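You operate a simulated robot arm through the tools that you are given. There is no shell and no other tool. Be economical: measure what you need, move in short steps, check, and stop when the job is done.

The job below is to be done with a simulated two-armed robot. You get a single attempt, and the scene is never put back.

JOB
Lay the spirit level across the table and wind the top down till the bubble is centred.
Fine: brake off to wind; then latch in, brake on and the level back in its place; reach nothing under the top. Set down upright: spirit level.

It is judged by the outcome, as a careful person would: the job done as asked, and still so three seconds after it is handed in. It fails if anything else is knocked over, pushed out of place, dropped, spilled or broken.

ROBOT AND FRAMES
Two 7-joint arms with two-finger parallel grippers on one trunk, on a base that drives. Base frame: it is fixed to the floor where the robot stands at the start and does not move with it; the origin is under the middle of the robot, x ahead of it, y to its left, z up; the surface under the hand at the start is at about z = 0.88. Lengths are in m, angles in degrees, forces in N, time in s.
The left shoulder is at the start at [0.07, 0.163, 1.295], the right one opposite. With the tool pointing down near the work surface each hand reaches from about 0.36 to 0.88 m from the robot's upright axis, wherever it stands, measured 20 degrees to its own side. Places, roughly: blue clamp [1.3, 0.3, 1]; latch knob [0.9, 0.2, 0.9]; red clamp [1.5, 0.3, 1]. Payload 3.43 kg a hand.
Tool frame (each hand has its own): the origin (TCP) lies between the finger pads and is the grasp point; the fingertips stand 0.034 m ahead of it; z points along the fingers, y is the line along which they close. Largest opening 0.128 m; finger width 0.024, thickness 0.012; the body of the gripper, 0.048 by 0.13 m, starts 0.096 m behind the TCP.
Orientation is that of the tool frame in the base frame, as a unit quaternion [w, x, y, z]. With the fingers straight down and closing along the base's y, the tool's x points along the base's -x, its y along +y and its z along -z.

CONTROLS
- The arms move only by the tool nudge_tool. It takes "left_steps", "right_steps" or both (then of equal length, played together; a hand with none holds still); each is a list that holds one entry, the list of rows, each a list of 7 numbers: the turn, a rotation vector about the base's x, y, z in degrees, then the shift along the base's x, y, z in m, then the opening in per cent of the stroke, from 0 (shut) to 100 (fully open). In form: [[[ax, ay, az, tx, ty, tz, gripper], ...]]. A call has 1 to 12 rows; each row is the pose to reach, as a shift and turn from the pose commanded when the call began. Each row takes 0.2 s and may step no farther than 0.05 m and 8.6 degrees from the row before; otherwise, or with a gripper value out of range, the whole call is refused. Where a pose cannot be reached the arm comes as near as it can. A force on the tool above 90 N (or 10 N above the force at the start of the call, whichever is more), or a blocked arm, ends the call early, and 0.2 s more pass. The fingers move at their own pace (about 0.153 m/s each) and stop on an object; they squeeze with about 27 N. The grip force told is the motor's: it shows also when the fingers shut on nothing. Time passes only in rows, and 0.2 s behind the last, so rows that repeat a pose let the fingers close. It gives the time, the measured TCP pose, the force on the tool (base axes), the opening and the grip force at its end, in the units of the frame above (readings bear some noise), with the torque about the TCP (base axes, N m) and any sound that the robot's microphone picked up.
- Cameras (640 x 400 px; columns grow to the right, rows downward): "scene" is now at [0.1371, 0.0159, 1.5177]; the picture's right is [0.19, -0.98, 0.00], its down [-0.59, -0.11, -0.80] and it looks along [0.78, 0.15, -0.61] (base axes); focal length 296 px, centre (320, 200). "left" rides on the left gripper at [0.076, 0.011, -0.16] in its tool frame; the picture's right is [-0.15, 0.99, 0.00], its down [-0.88, -0.13, -0.46] and it looks along [-0.45, -0.07, 0.89] (tool axes); focal length 234 px, centre (320, 200). "right" rides on the right gripper at [0.076, -0.011, -0.16] in its tool frame; the picture's right is [0.15, 0.99, 0.00], its down [-0.88, 0.13, -0.46] and it looks along [-0.45, 0.07, 0.89] (tool axes); focal length 234 px, centre (320, 200). There is no depth. A picture from a camera that has moved, and an enlarged one, comes with that camera's place and axes in the base frame and with its lens.
- snapshot(camera): a new picture of that camera. No time passes.
- raise_lower(by): slides the trunk up (or, below 0, down) by that many m; the arms and the scene camera ride with it, the base frame stays. It gives what a move gives, with no picture.
- base_move(legs): drives the robot by 1 to 6 legs, each [ahead, left, turn to the left] in m, m and degrees, along the robot's own axes; the way and the turn of a leg run together, so that a leg with both is an arc; at most 1.5 m and 180 degrees a leg. The arms and the cameras ride along, it lands a little off, and it stops where it bumps. It gives what a move gives.
- head_to(pan, tilt): turns the head with the scene camera to pan (to the left, within 86 degrees either way) and tilt (down, from -29 to 69), counted from straight ahead of the robot. It gives what a move gives.
- inspect(camera, box): a new picture of the part [left, top, right, bottom] of that camera's present view, enlarged. No time passes.
- hand_in(): hands the job in; it is judged then, once.

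Go step by step. Nothing tells you exact positions but the pictures and the camera data: compare them with the known pose of the tool, close in by small moves and look again before you grip or let go. The budget is 120 turns and 108 pictures, counting those below and the enlarged ones. Unless the task says otherwise, let go and move clear before handing in, and close with one line.

The tools are called after "Call:" as name(argument=value, ...) on one line, values as JSON. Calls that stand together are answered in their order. nudge_tool: Moves the arms, as the interface text tells. Its arguments: {"type":"object","properties":{"left_steps":{"type":"array"},"right_steps":{"type":"array"}},"required":[]} The other tools are called the same way: raise_lower (by) slides the trunk up or down; base_move (legs) drives the base; head_to (pan, tilt) turns the head that bears the scene camera; snapshot (camera) takes a picture; inspect (camera, box) takes an enlarged picture of a part of a camera's view; hand_in () hands the job in.

At the start:

```text
time: 0.0
left_eef_pos: [0.5098, 0.3368, 1.266]
left_tcp_rot: [0.001, -0.002, 1.0, 0.0]
left_ft_force: [0.0, -0.3, 0.5]
left_wrist_torque: [0.02, 0.01, 0.0]
left_finger_gap: 0.1282
left_grasp_force: 0.0
right_eef_pos: [0.4998, -0.1508, 1.2709]
right_tcp_rot: [0.0, 0.0, 1.0, 0.0]
right_ft_force: [0.0, -0.3, 0.1]
right_wrist_torque: [0.0, 0.02, 0.01]
right_finger_gap: 0.128
right_grasp_force: 0.1
trunk travel left (down, up): [-0.775, 0.165]
robot x, y, heading: [0.0003, -0.0007, -0.2]
head pan, tilt: [10.8, 37.2]
```

scene: 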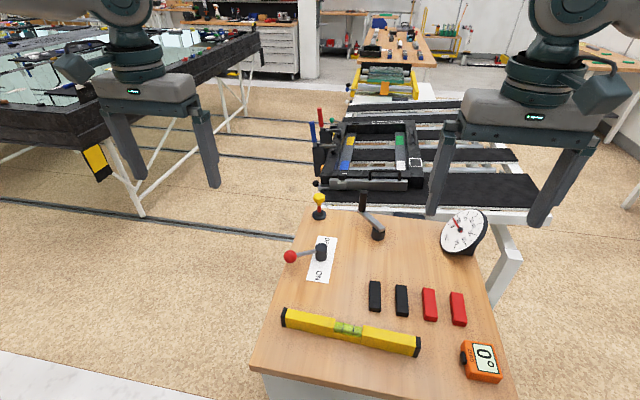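
right: 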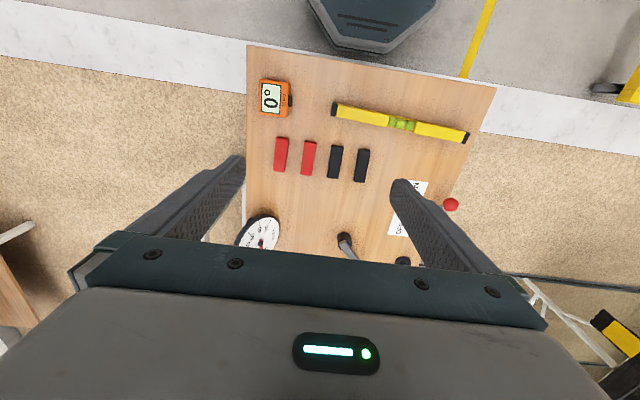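
left: 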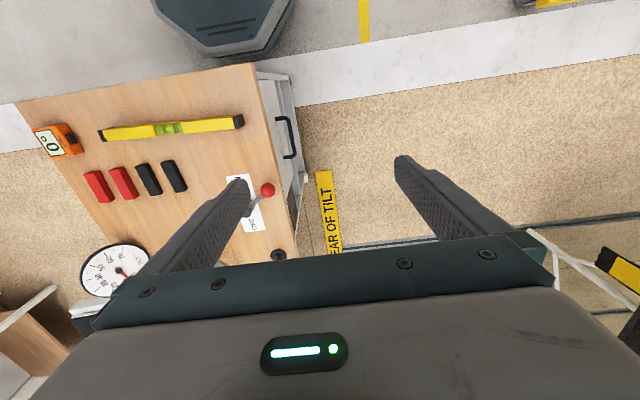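

I see a wooden bench with a spirit level, a red-ball lever (brake?), a yellow knob (latch), a crank and a dial, and a tilting top beyond it. I'll look closer before moving.

Call:
inspect(camera="scene", box=[270, 170, 510, 320])

Call:
inspect(camera="scene", box=[290, 60, 530, 210])

Call:
inspect(camera="scene", box=[250, 280, 510, 400])

```text
2.67 times, centred on (390, 245) of scene
camera zoom: at [0.1371, 0.0159, 1.5177], right [0.19, -0.98, 0.0], down [-0.59, -0.11, -0.8], along [0.78, 0.15, -0.61], focal length 788 px, centre (133, 80)
```

zoom: 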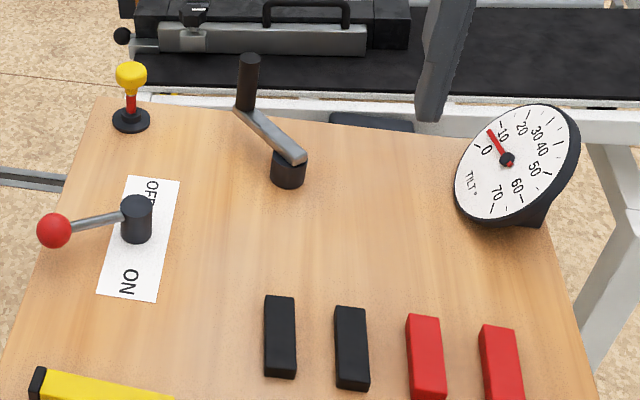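

```text
2.67 times, centred on (410, 135) of scene
camera zoom: at [0.1371, 0.0159, 1.5177], right [0.19, -0.98, 0.0], down [-0.59, -0.11, -0.8], along [0.78, 0.15, -0.61], focal length 788 px, centre (80, 373)
```

zoom: 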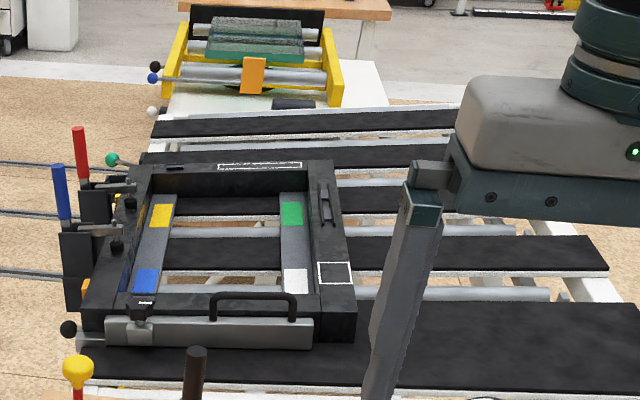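

```text
2.46 times, centred on (380, 340) of scene
camera zoom: at [0.1371, 0.0159, 1.5177], right [0.19, -0.98, 0.0], down [-0.59, -0.11, -0.8], along [0.78, 0.15, -0.61], focal length 727 px, centre (172, -145)
```

zoom: 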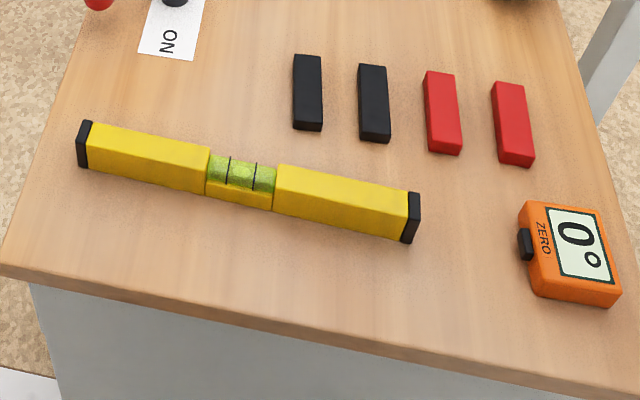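

The top beyond the bench seems tilted (dial about 5°). I'll look around more widely to understand the tilt axis and the surface where the level should lie.

Call:
head_to(pan=0, tilt=22)

Call:
snapshot(camera="scene")

```text
time: 0.8
left_eef_pos: [0.5104, 0.3376, 1.2654]
left_tcp_rot: [0.001, -0.002, 1.0, 0.0]
left_ft_force: [-0.7, -0.1, -0.3]
left_wrist_torque: [-0.02, 0.04, -0.03]
left_finger_gap: 0.128
left_grasp_force: 0.2
right_eef_pos: [0.4987, -0.1495, 1.2699]
right_tcp_rot: [0.0, 0.001, 1.0, 0.001]
right_ft_force: [-0.1, -0.3, 0.0]
right_wrist_torque: [-0.03, 0.0, -0.01]
right_finger_gap: 0.128
right_grasp_force: 0.0
trunk travel left (down, up): [-0.775, 0.165]
robot x, y, heading: [0.0022, 0.0006, 0.1]
head pan, tilt: [0.0, 22.0]
```

```text
101 pictures are left
camera scene: at [0.1446, -0.0003, 1.5416], right [0.0, -1.0, 0.0], down [-0.38, 0.0, -0.93], along [0.93, 0.0, -0.38], focal length 296 px, centre (320, 200)
```

scene: 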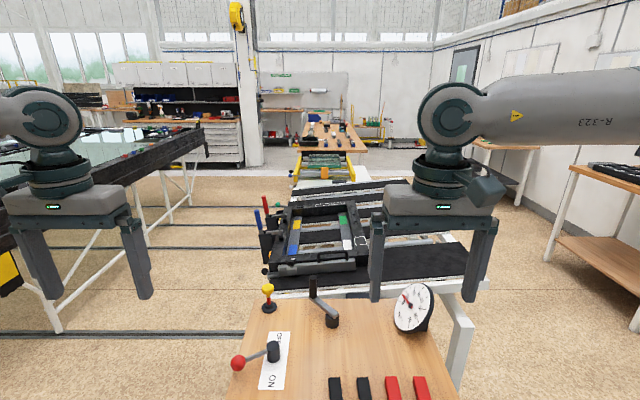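

The right hand hides much of the top; I'll move it aside to the right and raise the trunk for a better view.

Call:
nudge_tool(right_steps=[[[0, 0, 0, 0, -0.05, 0, 100], [0, 0, 0, -0.02, -0.1, 0, 100], [0, 0, 0, -0.04, -0.15, 0, 100], [0, 0, 0, -0.06, -0.2, 0, 100], [0, 0, 0, -0.08, -0.24, 0, 100]]])

Call:
raise_lower(by=0.16)

Call:
head_to(pan=0, tilt=30)

Call:
inspect(camera="scene", box=[220, 80, 500, 255])

```text
refused: row 2 steps farther than a row can; nothing moved
```

```text
time: 2.6
left_eef_pos: [0.5096, 0.3362, 1.4258]
left_tcp_rot: [0.001, -0.002, 1.0, 0.0]
left_ft_force: [0.3, 0.7, -0.2]
left_wrist_torque: [0.02, 0.01, 0.01]
left_finger_gap: 0.1282
left_grasp_force: 0.0
right_eef_pos: [0.4994, -0.1498, 1.4301]
right_tcp_rot: [0.001, -0.001, 1.0, 0.001]
right_ft_force: [-1.0, 0.2, 1.1]
right_wrist_torque: [-0.03, 0.02, 0.02]
right_finger_gap: 0.128
right_grasp_force: 0.0
trunk travel left (down, up): [-0.935, 0.005]
robot x, y, heading: [-0.0025, 0.001, 0.2]
head pan, tilt: [0.0, 22.0]
```

```text
time: 3.3
left_eef_pos: [0.5096, 0.3363, 1.4251]
left_tcp_rot: [0.001, -0.002, 1.0, 0.0]
left_ft_force: [0.0, -0.7, 0.3]
left_wrist_torque: [0.02, 0.01, 0.01]
left_finger_gap: 0.1279
left_grasp_force: 0.0
right_eef_pos: [0.4997, -0.1503, 1.4299]
right_tcp_rot: [0.0, 0.0, 1.0, 0.001]
right_ft_force: [-0.4, -0.5, -0.3]
right_wrist_torque: [0.01, -0.02, 0.01]
right_finger_gap: 0.128
right_grasp_force: 0.1
trunk travel left (down, up): [-0.935, 0.005]
robot x, y, heading: [-0.0004, 0.0033, 0.2]
head pan, tilt: [0.0, 30.0]
```

```text
2.29 times, centred on (360, 168) of scene
camera zoom: at [0.1424, -0.0003, 1.6889], right [0.0, -1.0, 0.0], down [-0.5, 0.0, -0.87], along [0.87, 0.0, -0.5], focal length 676 px, centre (229, 274)
```

zoom: 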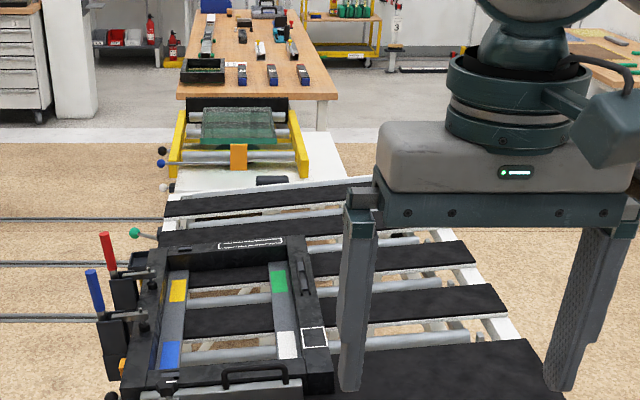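

The top seems to slope with its right side raised. I'll clear the right hand and look again.

Call:
nudge_tool(right_steps=[[[0, 0, 0, 0, -0.048, 0, 100], [0, 0, 0, -0.01, -0.094, 0, 100], [0, 0, 0, -0.02, -0.14, 0, 100], [0, 0, 0, -0.03, -0.186, 0, 100], [0, 0, 0, -0.04, -0.232, 0, 100], [0, 0, 0, -0.05, -0.278, 0, 100]]])

Call:
snapshot(camera="scene")

Call:
inspect(camera="scene", box=[230, 140, 470, 290])

Call:
inspect(camera="left", box=[80, 80, 320, 280])

```text
time: 4.7
left_eef_pos: [0.5073, 0.335, 1.427]
left_tcp_rot: [0.002, -0.002, 1.0, 0.0]
left_ft_force: [0.5, 0.2, -0.3]
left_wrist_torque: [0.02, -0.08, -0.02]
left_finger_gap: 0.1278
left_grasp_force: 0.1
right_eef_pos: [0.4481, -0.4303, 1.431]
right_tcp_rot: [0.0, -0.001, 1.0, 0.0]
right_ft_force: [0.2, 0.0, 0.2]
right_wrist_torque: [0.03, -0.05, -0.04]
right_finger_gap: 0.1281
right_grasp_force: 0.0
trunk travel left (down, up): [-0.935, 0.005]
robot x, y, heading: [-0.0014, -0.0001, 0.1]
head pan, tilt: [0.0, 30.0]
```

```text
99 pictures are left
camera scene: at [0.1394, -0.0022, 1.6892], right [0.0, -1.0, 0.0], down [-0.5, 0.0, -0.87], along [0.87, 0.0, -0.5], focal length 296 px, centre (320, 200)
```

scene: 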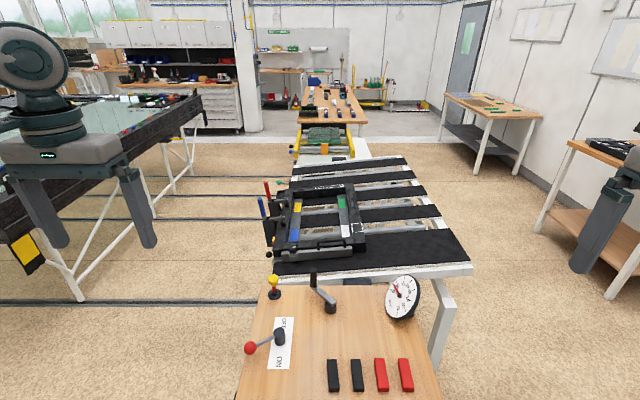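

```text
2.67 times, centred on (350, 215) of scene
camera zoom: at [0.1394, -0.0022, 1.6892], right [0.0, -1.0, 0.0], down [-0.5, 0.0, -0.87], along [0.87, 0.0, -0.5], focal length 788 px, centre (240, 160)
```

zoom: 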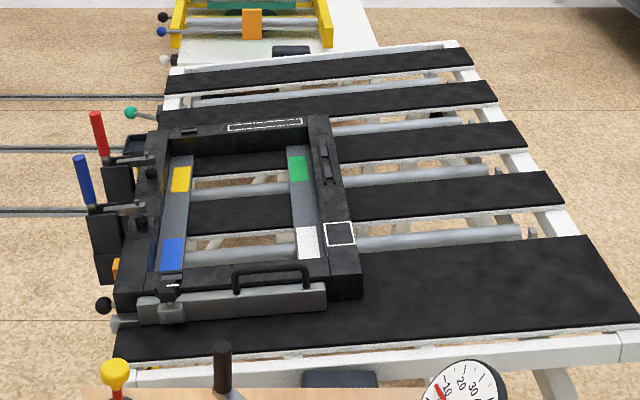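

```text
2.00 times, centred on (200, 180) of left
camera zoom: at [0.4309, 0.3463, 1.5866], right [0.14, 0.99, 0.0], down [0.88, -0.13, 0.46], along [0.45, -0.06, -0.89], focal length 468 px, centre (560, 240)
```

zoom: 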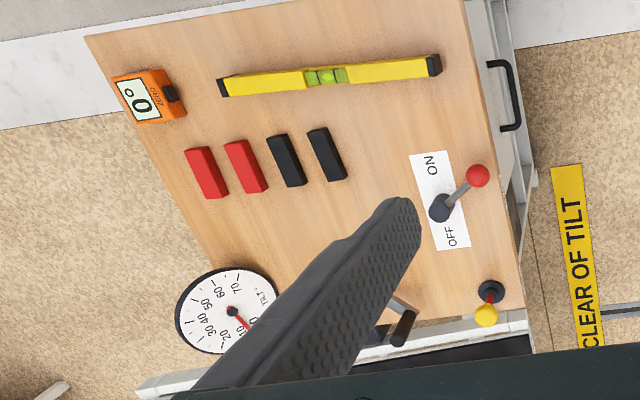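

The brake lever sits toward ON, the latch shows its red shaft (out), and the right side of the top is high by about 5°. The level lies at about (0.48, 0.02), along y; I'll bring the left hand over it, turned a quarter so the fingers close along x.

Call:
nudge_tool(left_steps=[[[0, 0, -8.2, 0, -0.028, 0, 100], [0, 0, -16.4, -0.002, -0.056, -0.01, 100], [0, 0, -24.6, -0.005, -0.084, -0.03, 100], [0, 0, -32.8, -0.008, -0.112, -0.05, 100], [0, 0, -41, -0.01, -0.14, -0.07, 100], [0, 0, -49.2, -0.013, -0.168, -0.09, 100], [0, 0, -57.4, -0.015, -0.196, -0.11, 100], [0, 0, -65.6, -0.018, -0.224, -0.13, 100], [0, 0, -73.8, -0.02, -0.254, -0.15, 100], [0, 0, -82, -0.023, -0.284, -0.17, 100], [0, 0, -90, -0.026, -0.313, -0.19, 100], [0, 0, -90, -0.026, -0.313, -0.19, 100]]])

Call:
snapshot(camera="left")

```text
time: 7.3
left_eef_pos: [0.4658, 0.125, 1.2679]
left_tcp_rot: [0.002, 0.707, 0.708, -0.001]
left_ft_force: [-0.2, 0.5, 0.3]
left_wrist_torque: [0.01, 0.0, 0.01]
left_finger_gap: 0.1281
left_grasp_force: 0.1
left hand out of reach, approached as far as the arm can: row 8, 9, 10, 11, 12
right_eef_pos: [0.4496, -0.4296, 1.4316]
right_tcp_rot: [0.0, 0.0, 1.0, 0.0]
right_ft_force: [-0.3, 0.9, 0.7]
right_wrist_torque: [0.0, 0.0, -0.01]
right_finger_gap: 0.1277
right_grasp_force: 0.0
trunk travel left (down, up): [-0.935, 0.005]
robot x, y, heading: [-0.0, 0.0008, -0.0]
head pan, tilt: [0.0, 30.0]
```

```text
96 pictures are left
camera left: at [0.4757, 0.2023, 1.4258], right [0.99, -0.15, 0.0], down [-0.13, -0.88, 0.46], along [-0.07, -0.45, -0.89], focal length 234 px, centre (320, 200)
```

left: 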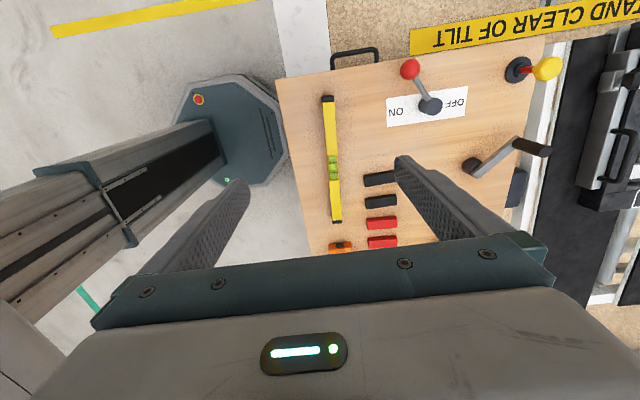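

The hand reached its limit at y=0.125; I'll shift the base right so the level falls more on the left arm's side.

Call:
base_move(legs=[[-0.03, -0.2, 0]])

Call:
snapshot(camera="left")

```text
time: 8.9
left_eef_pos: [0.4361, -0.0663, 1.2648]
left_tcp_rot: [0.002, 0.705, 0.709, -0.003]
left_ft_force: [-0.3, 0.5, -0.4]
left_wrist_torque: [-0.08, -0.01, 0.01]
left_finger_gap: 0.1279
left_grasp_force: 0.1
right_eef_pos: [0.4209, -0.621, 1.4314]
right_tcp_rot: [-0.001, 0.0, 1.0, -0.002]
right_ft_force: [0.4, -0.2, -0.5]
right_wrist_torque: [-0.04, -0.03, 0.0]
right_finger_gap: 0.1278
right_grasp_force: 0.0
trunk travel left (down, up): [-0.935, 0.005]
robot x, y, heading: [-0.0311, -0.1982, 0.0]
head pan, tilt: [0.0, 30.0]
```

```text
95 pictures are left
camera left: at [0.4467, 0.0107, 1.4248], right [0.99, -0.14, 0.0], down [-0.13, -0.88, 0.46], along [-0.06, -0.46, -0.89], focal length 234 px, centre (320, 200)
```

left: 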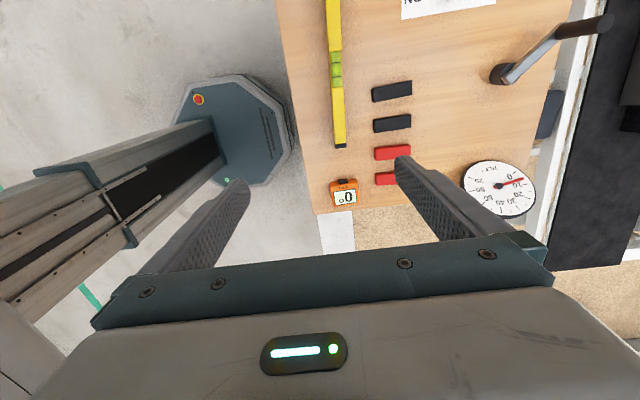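

The level's centre is at about (0.4815, 0.02), turned about −2°. I'll go above it with a half opening (the dark blocks are near) and stop high to check.

Call:
nudge_tool(left_steps=[[[0, 0, 0, 0.012, 0.022, -0.03, 50], [0, 0, 0, 0.024, 0.044, -0.06, 50], [0, 0, -1, 0.036, 0.066, -0.09, 50], [0, 0, -2, 0.045, 0.086, -0.12, 50], [0, 0, -2, 0.045, 0.086, -0.16, 50], [0, 0, -2, 0.045, 0.086, -0.2, 50], [0, 0, -2, 0.045, 0.086, -0.2, 50]]])

Call:
snapshot(camera="left")

```text
time: 10.5
left_eef_pos: [0.4704, 0.0414, 1.0984]
left_tcp_rot: [0.002, 0.718, 0.696, 0.0]
left_ft_force: [0.6, -0.6, 0.4]
left_wrist_torque: [0.01, -0.01, -0.02]
left_finger_gap: 0.0638
left_grasp_force: 0.0
left hand out of reach, approached as far as the arm can: row 5, 6, 7
right_eef_pos: [0.4203, -0.6252, 1.4301]
right_tcp_rot: [0.0, 0.0, 1.0, -0.001]
right_ft_force: [-0.2, 0.1, -0.5]
right_wrist_torque: [0.04, -0.01, -0.02]
right_finger_gap: 0.1276
right_grasp_force: 0.2
trunk travel left (down, up): [-0.935, 0.005]
robot x, y, heading: [-0.028, -0.1977, 0.0]
head pan, tilt: [0.0, 30.0]
```

```text
94 pictures are left
camera left: at [0.4839, 0.1165, 1.2575], right [0.98, -0.18, 0.0], down [-0.16, -0.87, 0.46], along [-0.08, -0.45, -0.89], focal length 234 px, centre (320, 200)
```

left: 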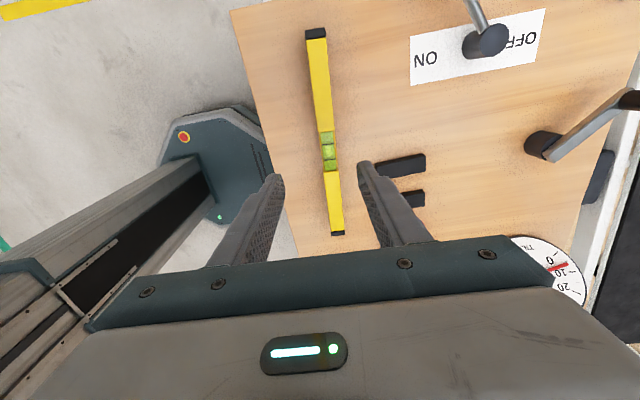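

Lowering the trunk brings the hand within reach; first 0.12, then I'll align.

Call:
raise_lower(by=-0.12)

Call:
nudge_tool(left_steps=[[[0, 0, 0, 0.005, -0.01, 0, 50], [0, 0, 0, 0.009, -0.022, 0, 50], [0, 0, 0, 0.009, -0.022, 0, 50]]])

Call:
snapshot(camera="left")

```text
time: 12.0
left_eef_pos: [0.4704, 0.0412, 0.9785]
left_tcp_rot: [0.002, 0.718, 0.696, -0.001]
left_ft_force: [0.6, 0.8, -0.3]
left_wrist_torque: [0.04, 0.01, -0.01]
left_finger_gap: 0.0641
left_grasp_force: 0.1
right_eef_pos: [0.4205, -0.6247, 1.3104]
right_tcp_rot: [0.0, 0.0, 1.0, 0.0]
right_ft_force: [0.1, -0.2, 0.3]
right_wrist_torque: [-0.02, 0.01, 0.0]
right_finger_gap: 0.128
right_grasp_force: 0.2
trunk travel left (down, up): [-0.815, 0.125]
robot x, y, heading: [-0.03, -0.1962, -0.1]
head pan, tilt: [0.0, 30.0]
```

```text
time: 12.8
left_eef_pos: [0.4753, 0.0319, 0.9892]
left_tcp_rot: [0.002, 0.718, 0.696, -0.001]
left_ft_force: [0.1, 0.3, -0.6]
left_wrist_torque: [0.0, 0.04, 0.03]
left_finger_gap: 0.0638
left_grasp_force: 0.1
left hand out of reach, approached as far as the arm can: row 1, 2, 3
right_eef_pos: [0.4205, -0.6252, 1.3116]
right_tcp_rot: [0.0, 0.0, 1.0, 0.0]
right_ft_force: [0.5, 0.2, -0.7]
right_wrist_torque: [0.0, 0.03, 0.04]
right_finger_gap: 0.1279
right_grasp_force: 0.1
trunk travel left (down, up): [-0.815, 0.125]
robot x, y, heading: [-0.0318, -0.1956, 0.1]
head pan, tilt: [0.0, 30.0]
```

```text
93 pictures are left
camera left: at [0.4891, 0.1072, 1.1485], right [0.98, -0.18, 0.0], down [-0.16, -0.87, 0.46], along [-0.08, -0.45, -0.89], focal length 234 px, centre (320, 200)
```

left: 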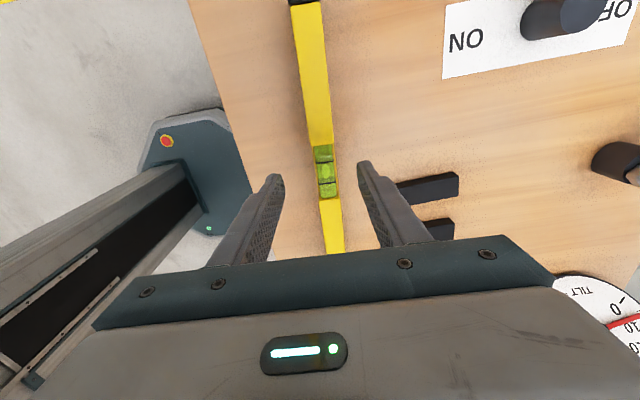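

The wrist seems near a joint limit in this orientation. I'll raise and turn the hand the other way (half turn) to get a freer posture.

Call:
raise_lower(by=0.12)

Call:
nudge_tool(left_steps=[[[0, 0, 8.5, 0, 0, 0.01, 50], [0, 0, 17, 0, 0, 0.03, 50], [0, 0, 25.5, 0, 0, 0.05, 50], [0, 0, 34, 0, 0, 0.05, 50], [0, 0, 42.5, 0, 0, 0.05, 50], [0, 0, 51, 0, 0, 0.05, 50], [0, 0, 59.5, 0, 0, 0.05, 50], [0, 0, 68, 0, 0, 0.05, 50], [0, 0, 76.5, 0, 0, 0.05, 50], [0, 0, 85, 0, 0, 0.05, 50], [0, 0, 92, 0, 0, 0.05, 50]]])

Call:
nudge_tool(left_steps=[[[0, 0, 8.5, 0, 0, 0, 50], [0, 0, 17, 0, 0, 0, 50], [0, 0, 25.5, 0, 0, 0, 50], [0, 0, 34, 0, 0, 0, 50], [0, 0, 42.5, 0, 0, 0, 50], [0, 0, 51, 0, 0, 0, 50], [0, 0, 59.5, 0, 0, 0, 50], [0, 0, 68, 0, 0, 0, 50], [0, 0, 76.5, 0, 0, 0, 50], [0, 0, 85, 0, 0, 0, 50], [0, 0, 88, 0, 0, 0, 50]]])

```text
time: 14.3
left_eef_pos: [0.4757, 0.032, 1.1099]
left_tcp_rot: [0.002, 0.718, 0.696, -0.001]
left_ft_force: [-0.4, -0.3, 1.1]
left_wrist_torque: [-0.02, 0.02, 0.0]
left_finger_gap: 0.0639
left_grasp_force: 0.0
right_eef_pos: [0.4194, -0.6256, 1.4309]
right_tcp_rot: [0.001, 0.0, 1.0, 0.0]
right_ft_force: [-0.6, -0.2, -0.9]
right_wrist_torque: [0.0, -0.01, -0.02]
right_finger_gap: 0.1277
right_grasp_force: 0.1
trunk travel left (down, up): [-0.935, 0.005]
robot x, y, heading: [-0.0291, -0.1978, 0.1]
head pan, tilt: [0.0, 30.0]
```

```text
time: 16.7
left_eef_pos: [0.4768, 0.0306, 1.1587]
left_tcp_rot: [0.001, -0.004, 1.0, 0.001]
left_ft_force: [-0.6, 0.1, -0.3]
left_wrist_torque: [0.03, 0.0, 0.01]
left_finger_gap: 0.0637
left_grasp_force: 0.0
right_eef_pos: [0.4205, -0.6256, 1.4302]
right_tcp_rot: [0.0, 0.0, 1.0, 0.001]
right_ft_force: [-0.5, 1.0, 0.5]
right_wrist_torque: [-0.02, 0.01, 0.02]
right_finger_gap: 0.1282
right_grasp_force: 0.1
trunk travel left (down, up): [-0.935, 0.005]
robot x, y, heading: [-0.0321, -0.194, 0.1]
head pan, tilt: [0.0, 30.0]
```

```text
time: 19.1
left_eef_pos: [0.4765, 0.0304, 1.1604]
left_tcp_rot: [0.002, -0.697, 0.717, 0.002]
left_ft_force: [-0.2, 0.7, 0.1]
left_wrist_torque: [0.0, 0.01, -0.01]
left_finger_gap: 0.0642
left_grasp_force: 0.0
right_eef_pos: [0.4204, -0.6252, 1.4305]
right_tcp_rot: [0.0, -0.001, 1.0, 0.001]
right_ft_force: [-0.9, 0.4, 0.3]
right_wrist_torque: [0.02, 0.03, 0.01]
right_finger_gap: 0.1281
right_grasp_force: 0.0
trunk travel left (down, up): [-0.935, 0.005]
robot x, y, heading: [-0.0301, -0.1992, -0.0]
head pan, tilt: [0.0, 30.0]
```

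No limits this way. Now I'll centre over the level and descend to about 1.0.

Call:
nudge_tool(left_steps=[[[0, 0, 0, 0.003, -0.011, -0.04, 50], [0, 0, 0, 0.003, -0.011, -0.08, 50], [0, 0, 0, 0.003, -0.011, -0.12, 50], [0, 0, 0, 0.003, -0.011, -0.165, 50], [0, 0, 0, 0.003, -0.011, -0.165, 50]]])

Call:
snapshot(camera="left")

Call:
inspect(camera="scene", box=[140, 250, 380, 400])

```text
time: 20.3
left_eef_pos: [0.4593, 0.0705, 1.0723]
left_tcp_rot: [-0.001, -0.696, 0.718, 0.002]
left_ft_force: [-0.3, 0.5, 0.1]
left_wrist_torque: [0.0, 0.0, 0.01]
left_finger_gap: 0.064
left_grasp_force: 0.1
left hand out of reach, approached as far as the arm can: row 2, 3, 4, 5
right_eef_pos: [0.4215, -0.6242, 1.4311]
right_tcp_rot: [0.0, 0.0, 1.0, 0.0]
right_ft_force: [0.7, 0.8, 0.4]
right_wrist_torque: [0.01, 0.0, -0.03]
right_finger_gap: 0.1277
right_grasp_force: 0.1
trunk travel left (down, up): [-0.935, 0.005]
robot x, y, heading: [-0.0301, -0.1945, 0.0]
head pan, tilt: [0.0, 30.0]
```

```text
92 pictures are left
camera left: at [0.4459, -0.0059, 1.2316], right [-0.98, 0.18, 0.0], down [0.16, 0.87, 0.46], along [0.08, 0.45, -0.89], focal length 234 px, centre (320, 200)
```

left: 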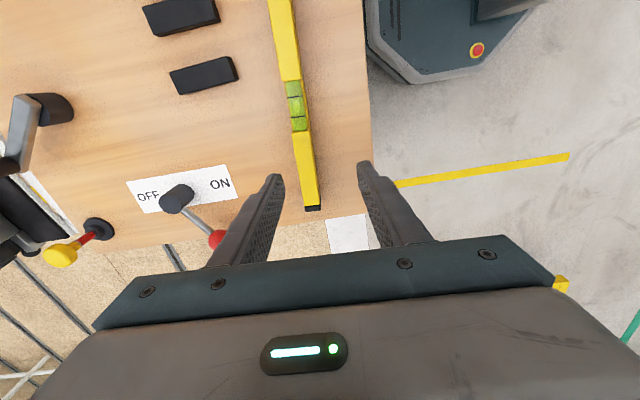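

```text
2.67 times, centred on (260, 325) of scene
camera zoom: at [0.1125, -0.197, 1.6889], right [0.0, -1.0, 0.0], down [-0.5, 0.0, -0.87], along [0.87, 0.0, -0.5], focal length 788 px, centre (480, -133)
```

zoom: 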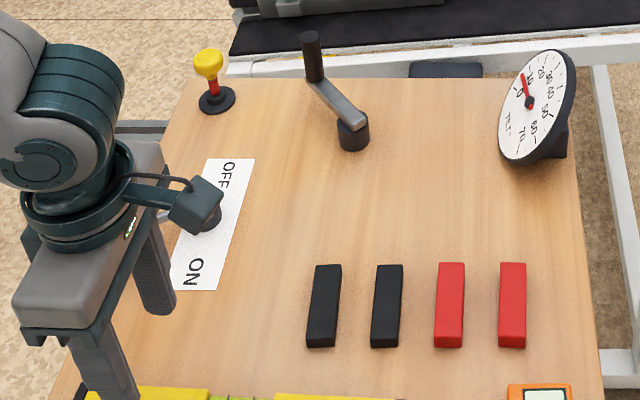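

The limit depends on hand height relative to the shoulder; so I'll raise the hand relative to the trunk and lower the trunk instead.

Call:
nudge_tool(left_steps=[[[0, 0, 0, 0, 0, 0.045, 50], [0, 0, 0, 0.005, -0.01, 0.09, 50], [0, 0, 0, 0.01, -0.03, 0.13, 50], [0, 0, 0, 0.02, -0.051, 0.16, 50], [0, 0, 0, 0.02, -0.051, 0.16, 50]]])

Call:
raise_lower(by=-0.24)

Call:
snapshot(camera="left")

```text
time: 21.5
left_eef_pos: [0.4799, 0.0204, 1.2354]
left_tcp_rot: [0.001, -0.696, 0.718, 0.002]
left_ft_force: [0.6, 0.5, 0.3]
left_wrist_torque: [-0.02, -0.02, 0.0]
left_finger_gap: 0.0639
left_grasp_force: 0.2
right_eef_pos: [0.4219, -0.6254, 1.4303]
right_tcp_rot: [0.0, 0.0, 1.0, 0.0]
right_ft_force: [-1.0, 0.3, -0.6]
right_wrist_torque: [-0.02, -0.03, 0.02]
right_finger_gap: 0.1281
right_grasp_force: 0.1
trunk travel left (down, up): [-0.935, 0.005]
robot x, y, heading: [-0.0323, -0.1954, -0.2]
head pan, tilt: [0.0, 30.0]
```

```text
time: 24.0
left_eef_pos: [0.4799, 0.0203, 0.9947]
left_tcp_rot: [0.001, -0.696, 0.718, 0.002]
left_ft_force: [-0.5, 0.2, 0.7]
left_wrist_torque: [0.02, 0.01, 0.01]
left_finger_gap: 0.064
left_grasp_force: 0.1
right_eef_pos: [0.4207, -0.6254, 1.1906]
right_tcp_rot: [0.0, 0.0, 1.0, -0.001]
right_ft_force: [0.6, -0.1, -0.8]
right_wrist_torque: [-0.04, -0.03, 0.03]
right_finger_gap: 0.128
right_grasp_force: 0.2
trunk travel left (down, up): [-0.695, 0.245]
robot x, y, heading: [-0.0318, -0.2005, 0.1]
head pan, tilt: [0.0, 30.0]
```

```text
90 pictures are left
camera left: at [0.4662, -0.0553, 1.1533], right [-0.98, 0.18, 0.0], down [0.16, 0.87, 0.46], along [0.08, 0.45, -0.89], focal length 234 px, centre (320, 200)
```

left: 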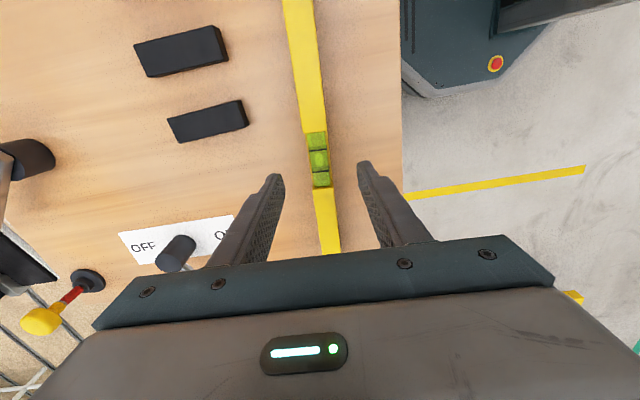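

Well aligned. Descend to z≈0.922 and close.

Call:
nudge_tool(left_steps=[[[0, 0, 0, 0, -0.005, -0.03, 50], [0, 0, 0, 0, -0.005, -0.055, 50], [0, 0, 0, 0, -0.005, -0.072, 50], [0, 0, 0, 0, -0.005, -0.072, 50]]])

Call:
snapshot(camera="left")

```text
time: 25.0
left_eef_pos: [0.4774, 0.0159, 0.9221]
left_tcp_rot: [0.001, -0.696, 0.718, 0.002]
left_ft_force: [0.0, 0.0, 0.0]
left_wrist_torque: [-0.01, 0.02, 0.02]
left_finger_gap: 0.0642
left_grasp_force: 0.2
right_eef_pos: [0.4214, -0.6247, 1.19]
right_tcp_rot: [0.0, 0.0, 1.0, 0.0]
right_ft_force: [-0.1, 1.0, -0.2]
right_wrist_torque: [-0.03, -0.03, -0.01]
right_finger_gap: 0.1284
right_grasp_force: 0.1
trunk travel left (down, up): [-0.695, 0.245]
robot x, y, heading: [-0.0293, -0.1996, 0.2]
head pan, tilt: [0.0, 30.0]
```

```text
89 pictures are left
camera left: at [0.4651, -0.0607, 1.0815], right [-0.98, 0.18, 0.0], down [0.16, 0.87, 0.46], along [0.08, 0.45, -0.89], focal length 234 px, centre (320, 200)
```

left: 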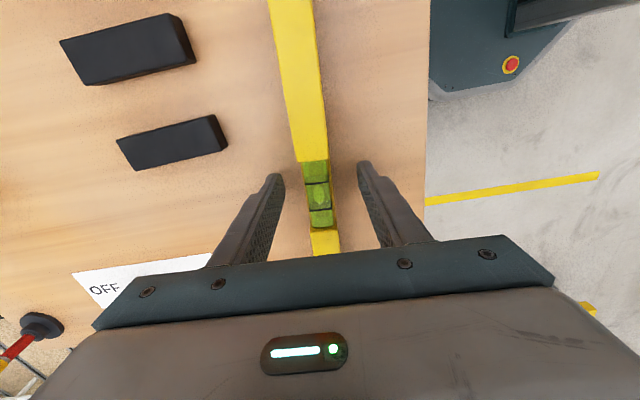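

Fingers straddle the vial section. Close and lift slightly.

Call:
nudge_tool(left_steps=[[[0, 0, 0, 0, 0, 0, 35], [0, 0, 0, 0, 0, 0, 25], [0, 0, 0, 0, 0, 0, 10], [0, 0, 0, 0, 0, 0, 0], [0, 0, 0, 0, 0, 0, 0], [0, 0, 0, 0, 0, 0.03, 0], [0, 0, 0, 0, 0, 0.07, 0], [0, 0, 0, 0, 0, 0.07, 0]]])

Call:
snapshot(camera="left")

```text
time: 26.8
left_eef_pos: [0.4786, 0.0154, 0.9925]
left_tcp_rot: [0.0, -0.696, 0.718, 0.003]
left_ft_force: [-0.4, -0.3, -2.3]
left_wrist_torque: [-0.05, -0.01, -0.07]
left_finger_gap: 0.0236
left_grasp_force: 27.3
right_eef_pos: [0.4218, -0.6257, 1.1901]
right_tcp_rot: [-0.001, 0.0, 1.0, 0.0]
right_ft_force: [-0.5, -0.6, 0.7]
right_wrist_torque: [-0.03, 0.05, -0.03]
right_finger_gap: 0.1281
right_grasp_force: 0.2
trunk travel left (down, up): [-0.695, 0.245]
robot x, y, heading: [-0.0285, -0.1972, 0.1]
head pan, tilt: [0.0, 30.0]
```

```text
88 pictures are left
camera left: at [0.4661, -0.0613, 1.1518], right [-0.98, 0.18, 0.0], down [0.16, 0.87, 0.46], along [0.08, 0.45, -0.89], focal length 234 px, centre (320, 200)
```

left: 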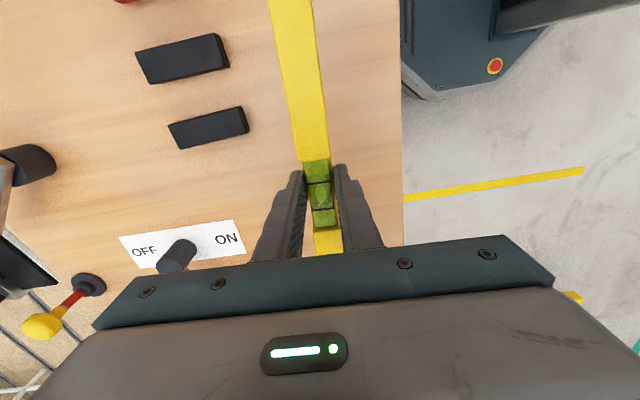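

The level is held firmly. I'll raise the trunk and drive around to the right of the bench.

Call:
raise_lower(by=0.24)

Call:
base_move(legs=[[-0.02, -0.53, 0], [0.38, 0, 0]])

Call:
head_to(pan=30, tilt=38)

Call:
snapshot(camera="scene")

```text
time: 29.3
left_eef_pos: [0.4789, 0.0141, 1.2329]
left_tcp_rot: [0.002, -0.696, 0.718, 0.002]
left_ft_force: [-0.1, 0.2, -1.7]
left_wrist_torque: [-0.02, 0.0, 0.0]
left_finger_gap: 0.0238
left_grasp_force: 26.5
right_eef_pos: [0.4206, -0.6253, 1.4294]
right_tcp_rot: [0.0, -0.001, 1.0, 0.001]
right_ft_force: [-0.5, 0.4, 1.7]
right_wrist_torque: [-0.01, -0.03, 0.01]
right_finger_gap: 0.128
right_grasp_force: 0.1
trunk travel left (down, up): [-0.935, 0.005]
robot x, y, heading: [-0.0293, -0.1973, 0.0]
head pan, tilt: [0.0, 30.0]
```

```text
time: 34.4
left_eef_pos: [0.8302, -0.5279, 1.2342]
left_tcp_rot: [0.002, -0.695, 0.719, 0.002]
left_ft_force: [0.6, -0.2, -2.0]
left_wrist_torque: [0.03, -0.04, 0.01]
left_finger_gap: 0.0236
left_grasp_force: 26.8
right_eef_pos: [0.7717, -1.1681, 1.4302]
right_tcp_rot: [0.001, 0.0, 1.0, 0.0]
right_ft_force: [-1.0, -0.2, 0.4]
right_wrist_torque: [0.02, -0.01, -0.01]
right_finger_gap: 0.1281
right_grasp_force: 0.1
trunk travel left (down, up): [-0.935, 0.005]
robot x, y, heading: [0.3246, -0.7366, 0.0]
head pan, tilt: [0.0, 30.0]
```

```text
time: 35.4
left_eef_pos: [0.8331, -0.5285, 1.2328]
left_tcp_rot: [0.0, -0.696, 0.718, 0.003]
left_ft_force: [1.0, 0.5, -3.0]
left_wrist_torque: [-0.05, 0.01, 0.0]
left_finger_gap: 0.0235
left_grasp_force: 27.1
right_eef_pos: [0.7749, -1.168, 1.4309]
right_tcp_rot: [-0.001, 0.0, 1.0, 0.0]
right_ft_force: [0.5, -0.5, 0.5]
right_wrist_torque: [-0.02, 0.07, 0.0]
right_finger_gap: 0.1282
right_grasp_force: 0.0
trunk travel left (down, up): [-0.935, 0.005]
robot x, y, heading: [0.3247, -0.7406, -0.2]
head pan, tilt: [30.0, 38.0]
```

```text
87 pictures are left
camera scene: at [0.452, -0.6963, 1.6764], right [0.5, -0.87, 0.0], down [-0.53, -0.31, -0.79], along [0.68, 0.39, -0.62], focal length 296 px, centre (320, 200)
```

scene: 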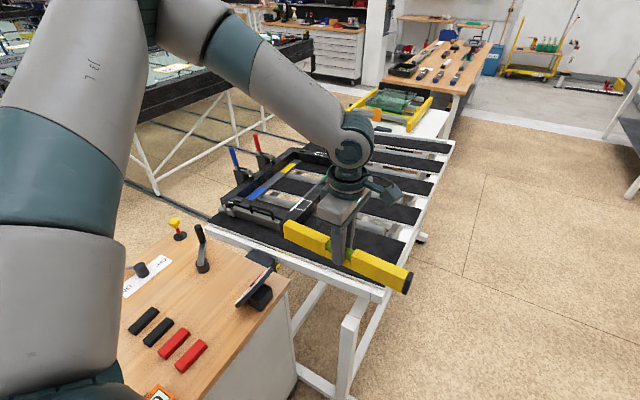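

The hand with the level is near the right of the table. I'll drive another 0.1 m ahead and look with the wrist camera at the front slat.

Call:
base_move(legs=[[0.1, 0.0, 0]])

Call:
nudge_tool(left_steps=[[[0, 0, 0.3, 0.03, 0.03, 0, 0], [0, 0, 0.6, 0.06, 0.06, 0, 0], [0, 0, 1, 0.09, 0.09, 0, 0], [0, 0, 1.4, 0.12, 0.12, 0, 0], [0, 0, 1.8, 0.13, 0.155, 0, 0], [0, 0, 1.8, 0.13, 0.155, 0, 0]]])

Call:
snapshot(camera="left")

Call:
snapshot(camera="scene")

```text
time: 36.5
left_eef_pos: [0.9263, -0.529, 1.2353]
left_tcp_rot: [0.004, -0.695, 0.719, 0.0]
left_ft_force: [-0.9, 0.5, -2.1]
left_wrist_torque: [-0.03, -0.06, -0.01]
left_finger_gap: 0.0239
left_grasp_force: 26.5
right_eef_pos: [0.8676, -1.1697, 1.4331]
right_tcp_rot: [0.003, 0.001, 1.0, 0.0]
right_ft_force: [0.1, 0.1, -0.8]
right_wrist_torque: [-0.01, -0.08, 0.03]
right_finger_gap: 0.1281
right_grasp_force: 0.1
trunk travel left (down, up): [-0.935, 0.005]
robot x, y, heading: [0.4225, -0.7379, 0.1]
head pan, tilt: [30.0, 38.0]
```

```text
time: 37.9
left_eef_pos: [1.062, -0.3751, 1.2325]
left_tcp_rot: [0.001, -0.706, 0.708, 0.003]
left_ft_force: [0.7, -0.9, -2.9]
left_wrist_torque: [-0.01, -0.01, 0.0]
left_finger_gap: 0.0236
left_grasp_force: 26.7
right_eef_pos: [0.8736, -1.1696, 1.4313]
right_tcp_rot: [0.001, 0.001, 1.0, 0.0]
right_ft_force: [0.1, -0.1, -0.3]
right_wrist_torque: [0.01, -0.04, 0.03]
right_finger_gap: 0.128
right_grasp_force: 0.0
trunk travel left (down, up): [-0.935, 0.005]
robot x, y, heading: [0.4228, -0.7357, -0.2]
head pan, tilt: [30.0, 38.0]
```

```text
86 pictures are left
camera left: at [1.0513, -0.4513, 1.3916], right [-0.99, 0.15, 0.0], down [0.13, 0.88, 0.46], along [0.07, 0.45, -0.89], focal length 234 px, centre (320, 200)
```

left: 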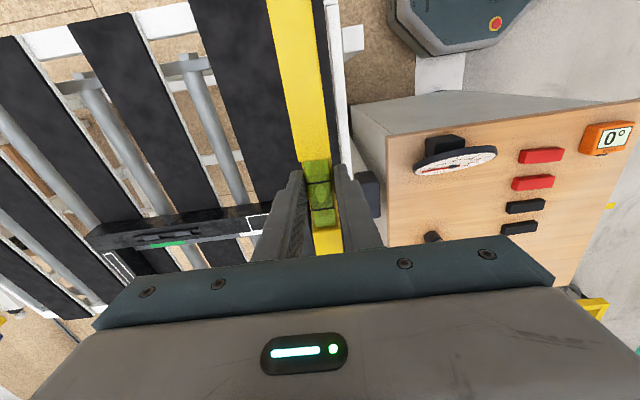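

```text
85 pictures are left
camera scene: at [0.5505, -0.6965, 1.6765], right [0.5, -0.87, 0.0], down [-0.53, -0.31, -0.79], along [0.68, 0.39, -0.62], focal length 296 px, centre (320, 200)
```

scene: 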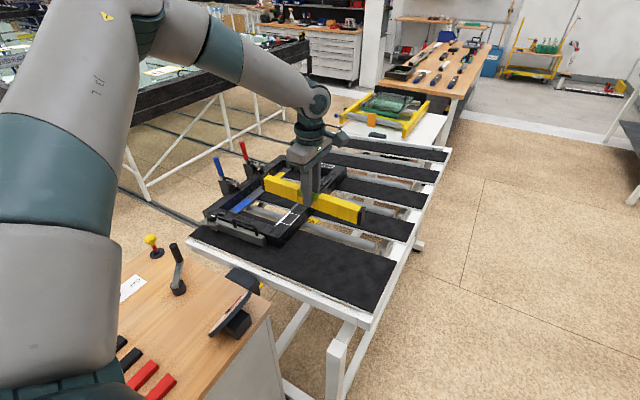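

The front slat spans x≈1.03–1.24, right edge y≈−0.596 at z≈0.905, tilt ≈5.8° with right side up. I'll place the level at (1.12, −0.40), tilted to match, and lower the trunk first.

Call:
nudge_tool(left_steps=[[[-2, 0, 0, 0.02, -0.01, 0, 0], [-4, 0, 0, 0.04, -0.02, 0, 0], [-5.7, 0, 0, 0.058, -0.025, 0, 0], [-5.7, 0, 0, 0.058, -0.025, 0, 0]]])

Call:
raise_lower(by=-0.22)

Call:
snapshot(camera="left")

Call:
snapshot(camera="scene")

```text
time: 38.9
left_eef_pos: [1.1216, -0.3999, 1.2328]
left_tcp_rot: [-0.035, -0.706, 0.707, -0.033]
left_ft_force: [-0.4, 0.5, -1.8]
left_wrist_torque: [-0.01, 0.0, 0.01]
left_finger_gap: 0.0237
left_grasp_force: 27.0
right_eef_pos: [0.8733, -1.1686, 1.4296]
right_tcp_rot: [0.0, 0.001, 1.0, 0.0]
right_ft_force: [0.4, -0.1, 0.2]
right_wrist_torque: [0.05, -0.02, -0.02]
right_finger_gap: 0.128
right_grasp_force: 0.0
trunk travel left (down, up): [-0.935, 0.005]
robot x, y, heading: [0.4239, -0.7371, -0.1]
head pan, tilt: [30.0, 38.0]
```

```text
time: 41.2
left_eef_pos: [1.1206, -0.4, 1.0147]
left_tcp_rot: [-0.034, -0.706, 0.707, -0.033]
left_ft_force: [0.2, -0.4, -2.4]
left_wrist_torque: [0.01, -0.01, -0.04]
left_finger_gap: 0.0238
left_grasp_force: 27.1
right_eef_pos: [0.8748, -1.1693, 1.2114]
right_tcp_rot: [0.0, 0.002, 1.0, -0.001]
right_ft_force: [0.7, 0.3, 0.2]
right_wrist_torque: [0.01, 0.02, 0.01]
right_finger_gap: 0.128
right_grasp_force: 0.1
trunk travel left (down, up): [-0.715, 0.225]
robot x, y, heading: [0.422, -0.7388, -0.2]
head pan, tilt: [30.0, 38.0]
```

```text
84 pictures are left
camera left: at [1.1096, -0.4603, 1.1794], right [-0.99, 0.15, -0.01], down [0.13, 0.92, 0.37], along [0.07, 0.36, -0.93], focal length 234 px, centre (320, 200)
```

left: 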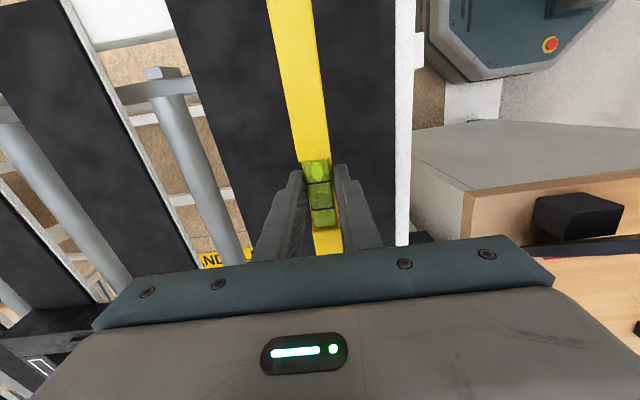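

```text
83 pictures are left
camera scene: at [0.5507, -0.6962, 1.4566], right [0.5, -0.87, 0.0], down [-0.53, -0.31, -0.79], along [0.68, 0.39, -0.62], focal length 296 px, centre (320, 200)
```

scene: 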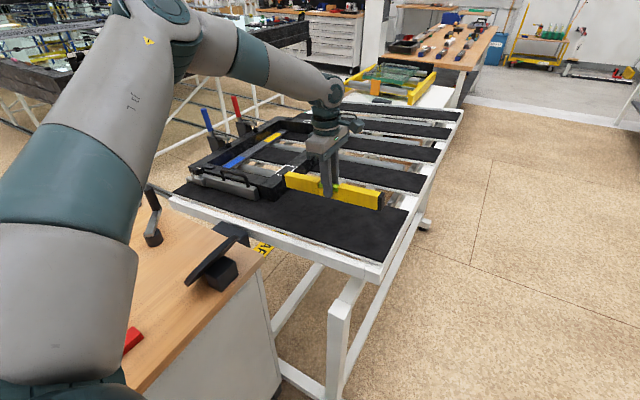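

The slat is square under the level, and the bubble already sits at the high (right) end. I'll descend with force checks.

Call:
nudge_tool(left_steps=[[[0, 0, 0, 0, 0, -0.03, 0], [0, 0, 0, 0, 0, -0.055, 0], [0, 0, 0, 0, 0, -0.07, 0], [0, 0, 0, 0, 0, -0.076, 0], [0, 0, 0, 0, 0, -0.08, 0], [0, 0, 0, 0, 0, -0.083, 0]]])

Call:
inspect(camera="scene", box=[240, 130, 440, 255])

```text
time: 42.6
left_eef_pos: [1.1112, -0.3968, 0.9372]
left_tcp_rot: [-0.034, -0.705, 0.707, -0.035]
left_ft_force: [0.3, 0.7, -2.2]
left_wrist_torque: [0.0, 0.02, -0.01]
left_finger_gap: 0.0239
left_grasp_force: 26.8
left hand out of reach, approached as far as the arm can: row 3, 4, 5, 6
right_eef_pos: [0.8748, -1.1688, 1.2099]
right_tcp_rot: [0.0, 0.001, 1.0, -0.001]
right_ft_force: [0.1, 0.9, 0.1]
right_wrist_torque: [0.01, -0.03, 0.03]
right_finger_gap: 0.1278
right_grasp_force: 0.0
trunk travel left (down, up): [-0.715, 0.225]
robot x, y, heading: [0.4226, -0.7395, -0.2]
head pan, tilt: [30.0, 38.0]
```

```text
3.20 times, centred on (340, 192) of scene
camera zoom: at [0.5508, -0.6963, 1.4565], right [0.5, -0.87, 0.0], down [-0.53, -0.31, -0.79], along [0.68, 0.39, -0.62], focal length 946 px, centre (256, 224)
```

zoom: 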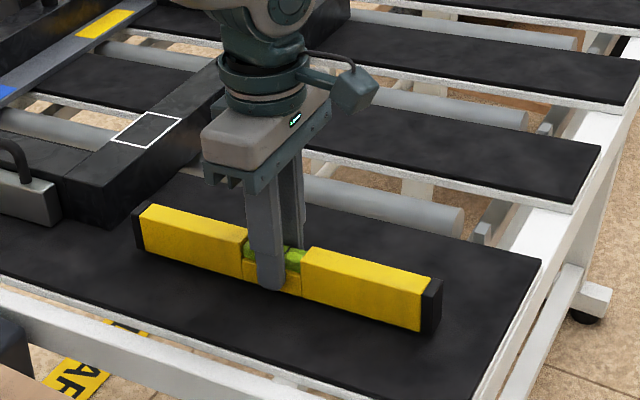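

Reach-limited again; I'll trade trunk height for arm height, then step down with the arm.

Call:
nudge_tool(left_steps=[[[0, 0, 0, 0.004, -0.002, 0.04, 0], [0, 0, 0, 0.008, -0.003, 0.075, 0], [0, 0, 0, 0.008, -0.003, 0.075, 0]]])

Call:
raise_lower(by=-0.07)

Call:
nudge_tool(left_steps=[[[0, 0, 0, 0, 0, -0.004, 0], [0, 0, 0, 0, 0, -0.008, 0], [0, 0, 0, 0, 0, -0.01, 0]]])

Call:
inspect(camera="scene", box=[240, 130, 440, 255])

```text
time: 43.4
left_eef_pos: [1.1192, -0.3979, 1.0118]
left_tcp_rot: [-0.034, -0.706, 0.707, -0.033]
left_ft_force: [-0.6, -0.1, -3.1]
left_wrist_torque: [0.01, 0.0, 0.0]
left_finger_gap: 0.0234
left_grasp_force: 27.3
right_eef_pos: [0.8742, -1.1682, 1.2108]
right_tcp_rot: [0.0, 0.001, 1.0, 0.0]
right_ft_force: [0.4, 0.1, -0.9]
right_wrist_torque: [0.04, 0.01, 0.05]
right_finger_gap: 0.128
right_grasp_force: 0.0
trunk travel left (down, up): [-0.715, 0.225]
robot x, y, heading: [0.4273, -0.7387, -0.1]
head pan, tilt: [30.0, 38.0]
```

```text
time: 44.5
left_eef_pos: [1.1186, -0.3992, 0.9425]
left_tcp_rot: [-0.034, -0.706, 0.707, -0.033]
left_ft_force: [-0.7, 0.4, -2.6]
left_wrist_torque: [0.03, -0.04, 0.01]
left_finger_gap: 0.0232
left_grasp_force: 26.4
right_eef_pos: [0.8731, -1.1692, 1.1403]
right_tcp_rot: [0.0, 0.001, 1.0, -0.001]
right_ft_force: [0.5, 0.6, 0.2]
right_wrist_torque: [-0.01, -0.02, -0.02]
right_finger_gap: 0.1281
right_grasp_force: 0.0
trunk travel left (down, up): [-0.645, 0.295]
robot x, y, heading: [0.4225, -0.7372, -0.0]
head pan, tilt: [30.0, 38.0]
```

```text
time: 45.3
left_eef_pos: [1.1194, -0.3979, 0.9331]
left_tcp_rot: [-0.035, -0.705, 0.707, -0.033]
left_ft_force: [0.1, 0.4, -1.4]
left_wrist_torque: [-0.02, 0.01, 0.03]
left_finger_gap: 0.0236
left_grasp_force: 26.6
right_eef_pos: [0.8742, -1.1692, 1.1407]
right_tcp_rot: [-0.001, 0.001, 1.0, 0.001]
right_ft_force: [0.3, 0.2, -0.5]
right_wrist_torque: [-0.03, 0.04, -0.01]
right_finger_gap: 0.128
right_grasp_force: 0.0
trunk travel left (down, up): [-0.645, 0.295]
robot x, y, heading: [0.4244, -0.7396, -0.3]
head pan, tilt: [30.0, 38.0]
```

```text
3.20 times, centred on (340, 192) of scene
camera zoom: at [0.551, -0.6963, 1.3865], right [0.5, -0.87, 0.0], down [-0.53, -0.31, -0.79], along [0.68, 0.39, -0.62], focal length 946 px, centre (256, 224)
```

zoom: 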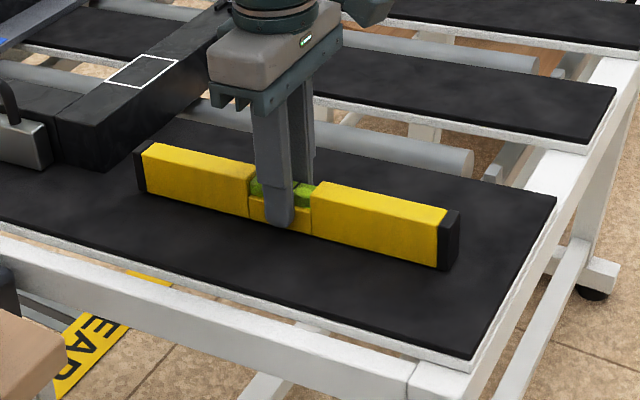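

Very near contact; stepping down a few mm at a time.

Call:
nudge_tool(left_steps=[[[0, 0, 0, 0, 0, -0.002, 0], [0, 0, 0, 0, 0, -0.004, 0]]])

Call:
nudge_tool(left_steps=[[[0, 0, 0, 0, 0, -0.002, 0], [0, 0, 0, 0, 0, -0.003, 0]]])

Call:
inspect(camera="scene", box=[260, 150, 400, 237])

```text
time: 45.9
left_eef_pos: [1.1188, -0.398, 0.9303]
left_tcp_rot: [-0.033, -0.706, 0.707, -0.035]
left_ft_force: [-0.3, 1.8, 4.0]
left_wrist_torque: [-0.81, 0.02, 0.05]
left_finger_gap: 0.0237
left_grasp_force: 27.4
right_eef_pos: [0.8733, -1.1688, 1.1412]
right_tcp_rot: [0.001, 0.001, 1.0, 0.0]
right_ft_force: [0.6, 0.1, 0.3]
right_wrist_torque: [0.01, 0.0, -0.01]
right_finger_gap: 0.1279
right_grasp_force: 0.0
trunk travel left (down, up): [-0.645, 0.295]
robot x, y, heading: [0.4219, -0.7369, 0.1]
head pan, tilt: [30.0, 38.0]
```

```text
time: 46.5
left_eef_pos: [1.1189, -0.3974, 0.931]
left_tcp_rot: [-0.031, -0.706, 0.707, -0.035]
left_ft_force: [4.4, 5.5, 23.8]
left_wrist_torque: [-0.13, -0.03, -0.01]
left_finger_gap: 0.0237
left_grasp_force: 27.0
right_eef_pos: [0.8707, -1.1689, 1.1402]
right_tcp_rot: [0.001, 0.0, 1.0, 0.0]
right_ft_force: [0.1, -0.3, 0.0]
right_wrist_torque: [0.0, -0.03, 0.02]
right_finger_gap: 0.1279
right_grasp_force: 0.1
trunk travel left (down, up): [-0.645, 0.295]
robot x, y, heading: [0.4229, -0.7378, 0.1]
head pan, tilt: [30.0, 38.0]
```

```text
4.57 times, centred on (330, 194) of scene
camera zoom: at [0.5483, -0.6969, 1.3871], right [0.5, -0.87, 0.0], down [-0.53, -0.31, -0.79], along [0.68, 0.39, -0.61], focal length 1351 px, centre (274, 230)
```

zoom: 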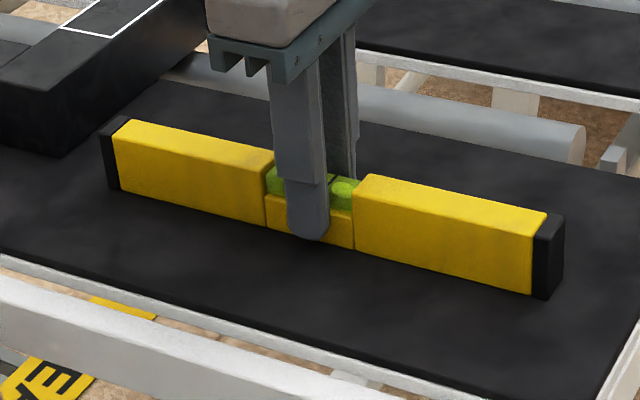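

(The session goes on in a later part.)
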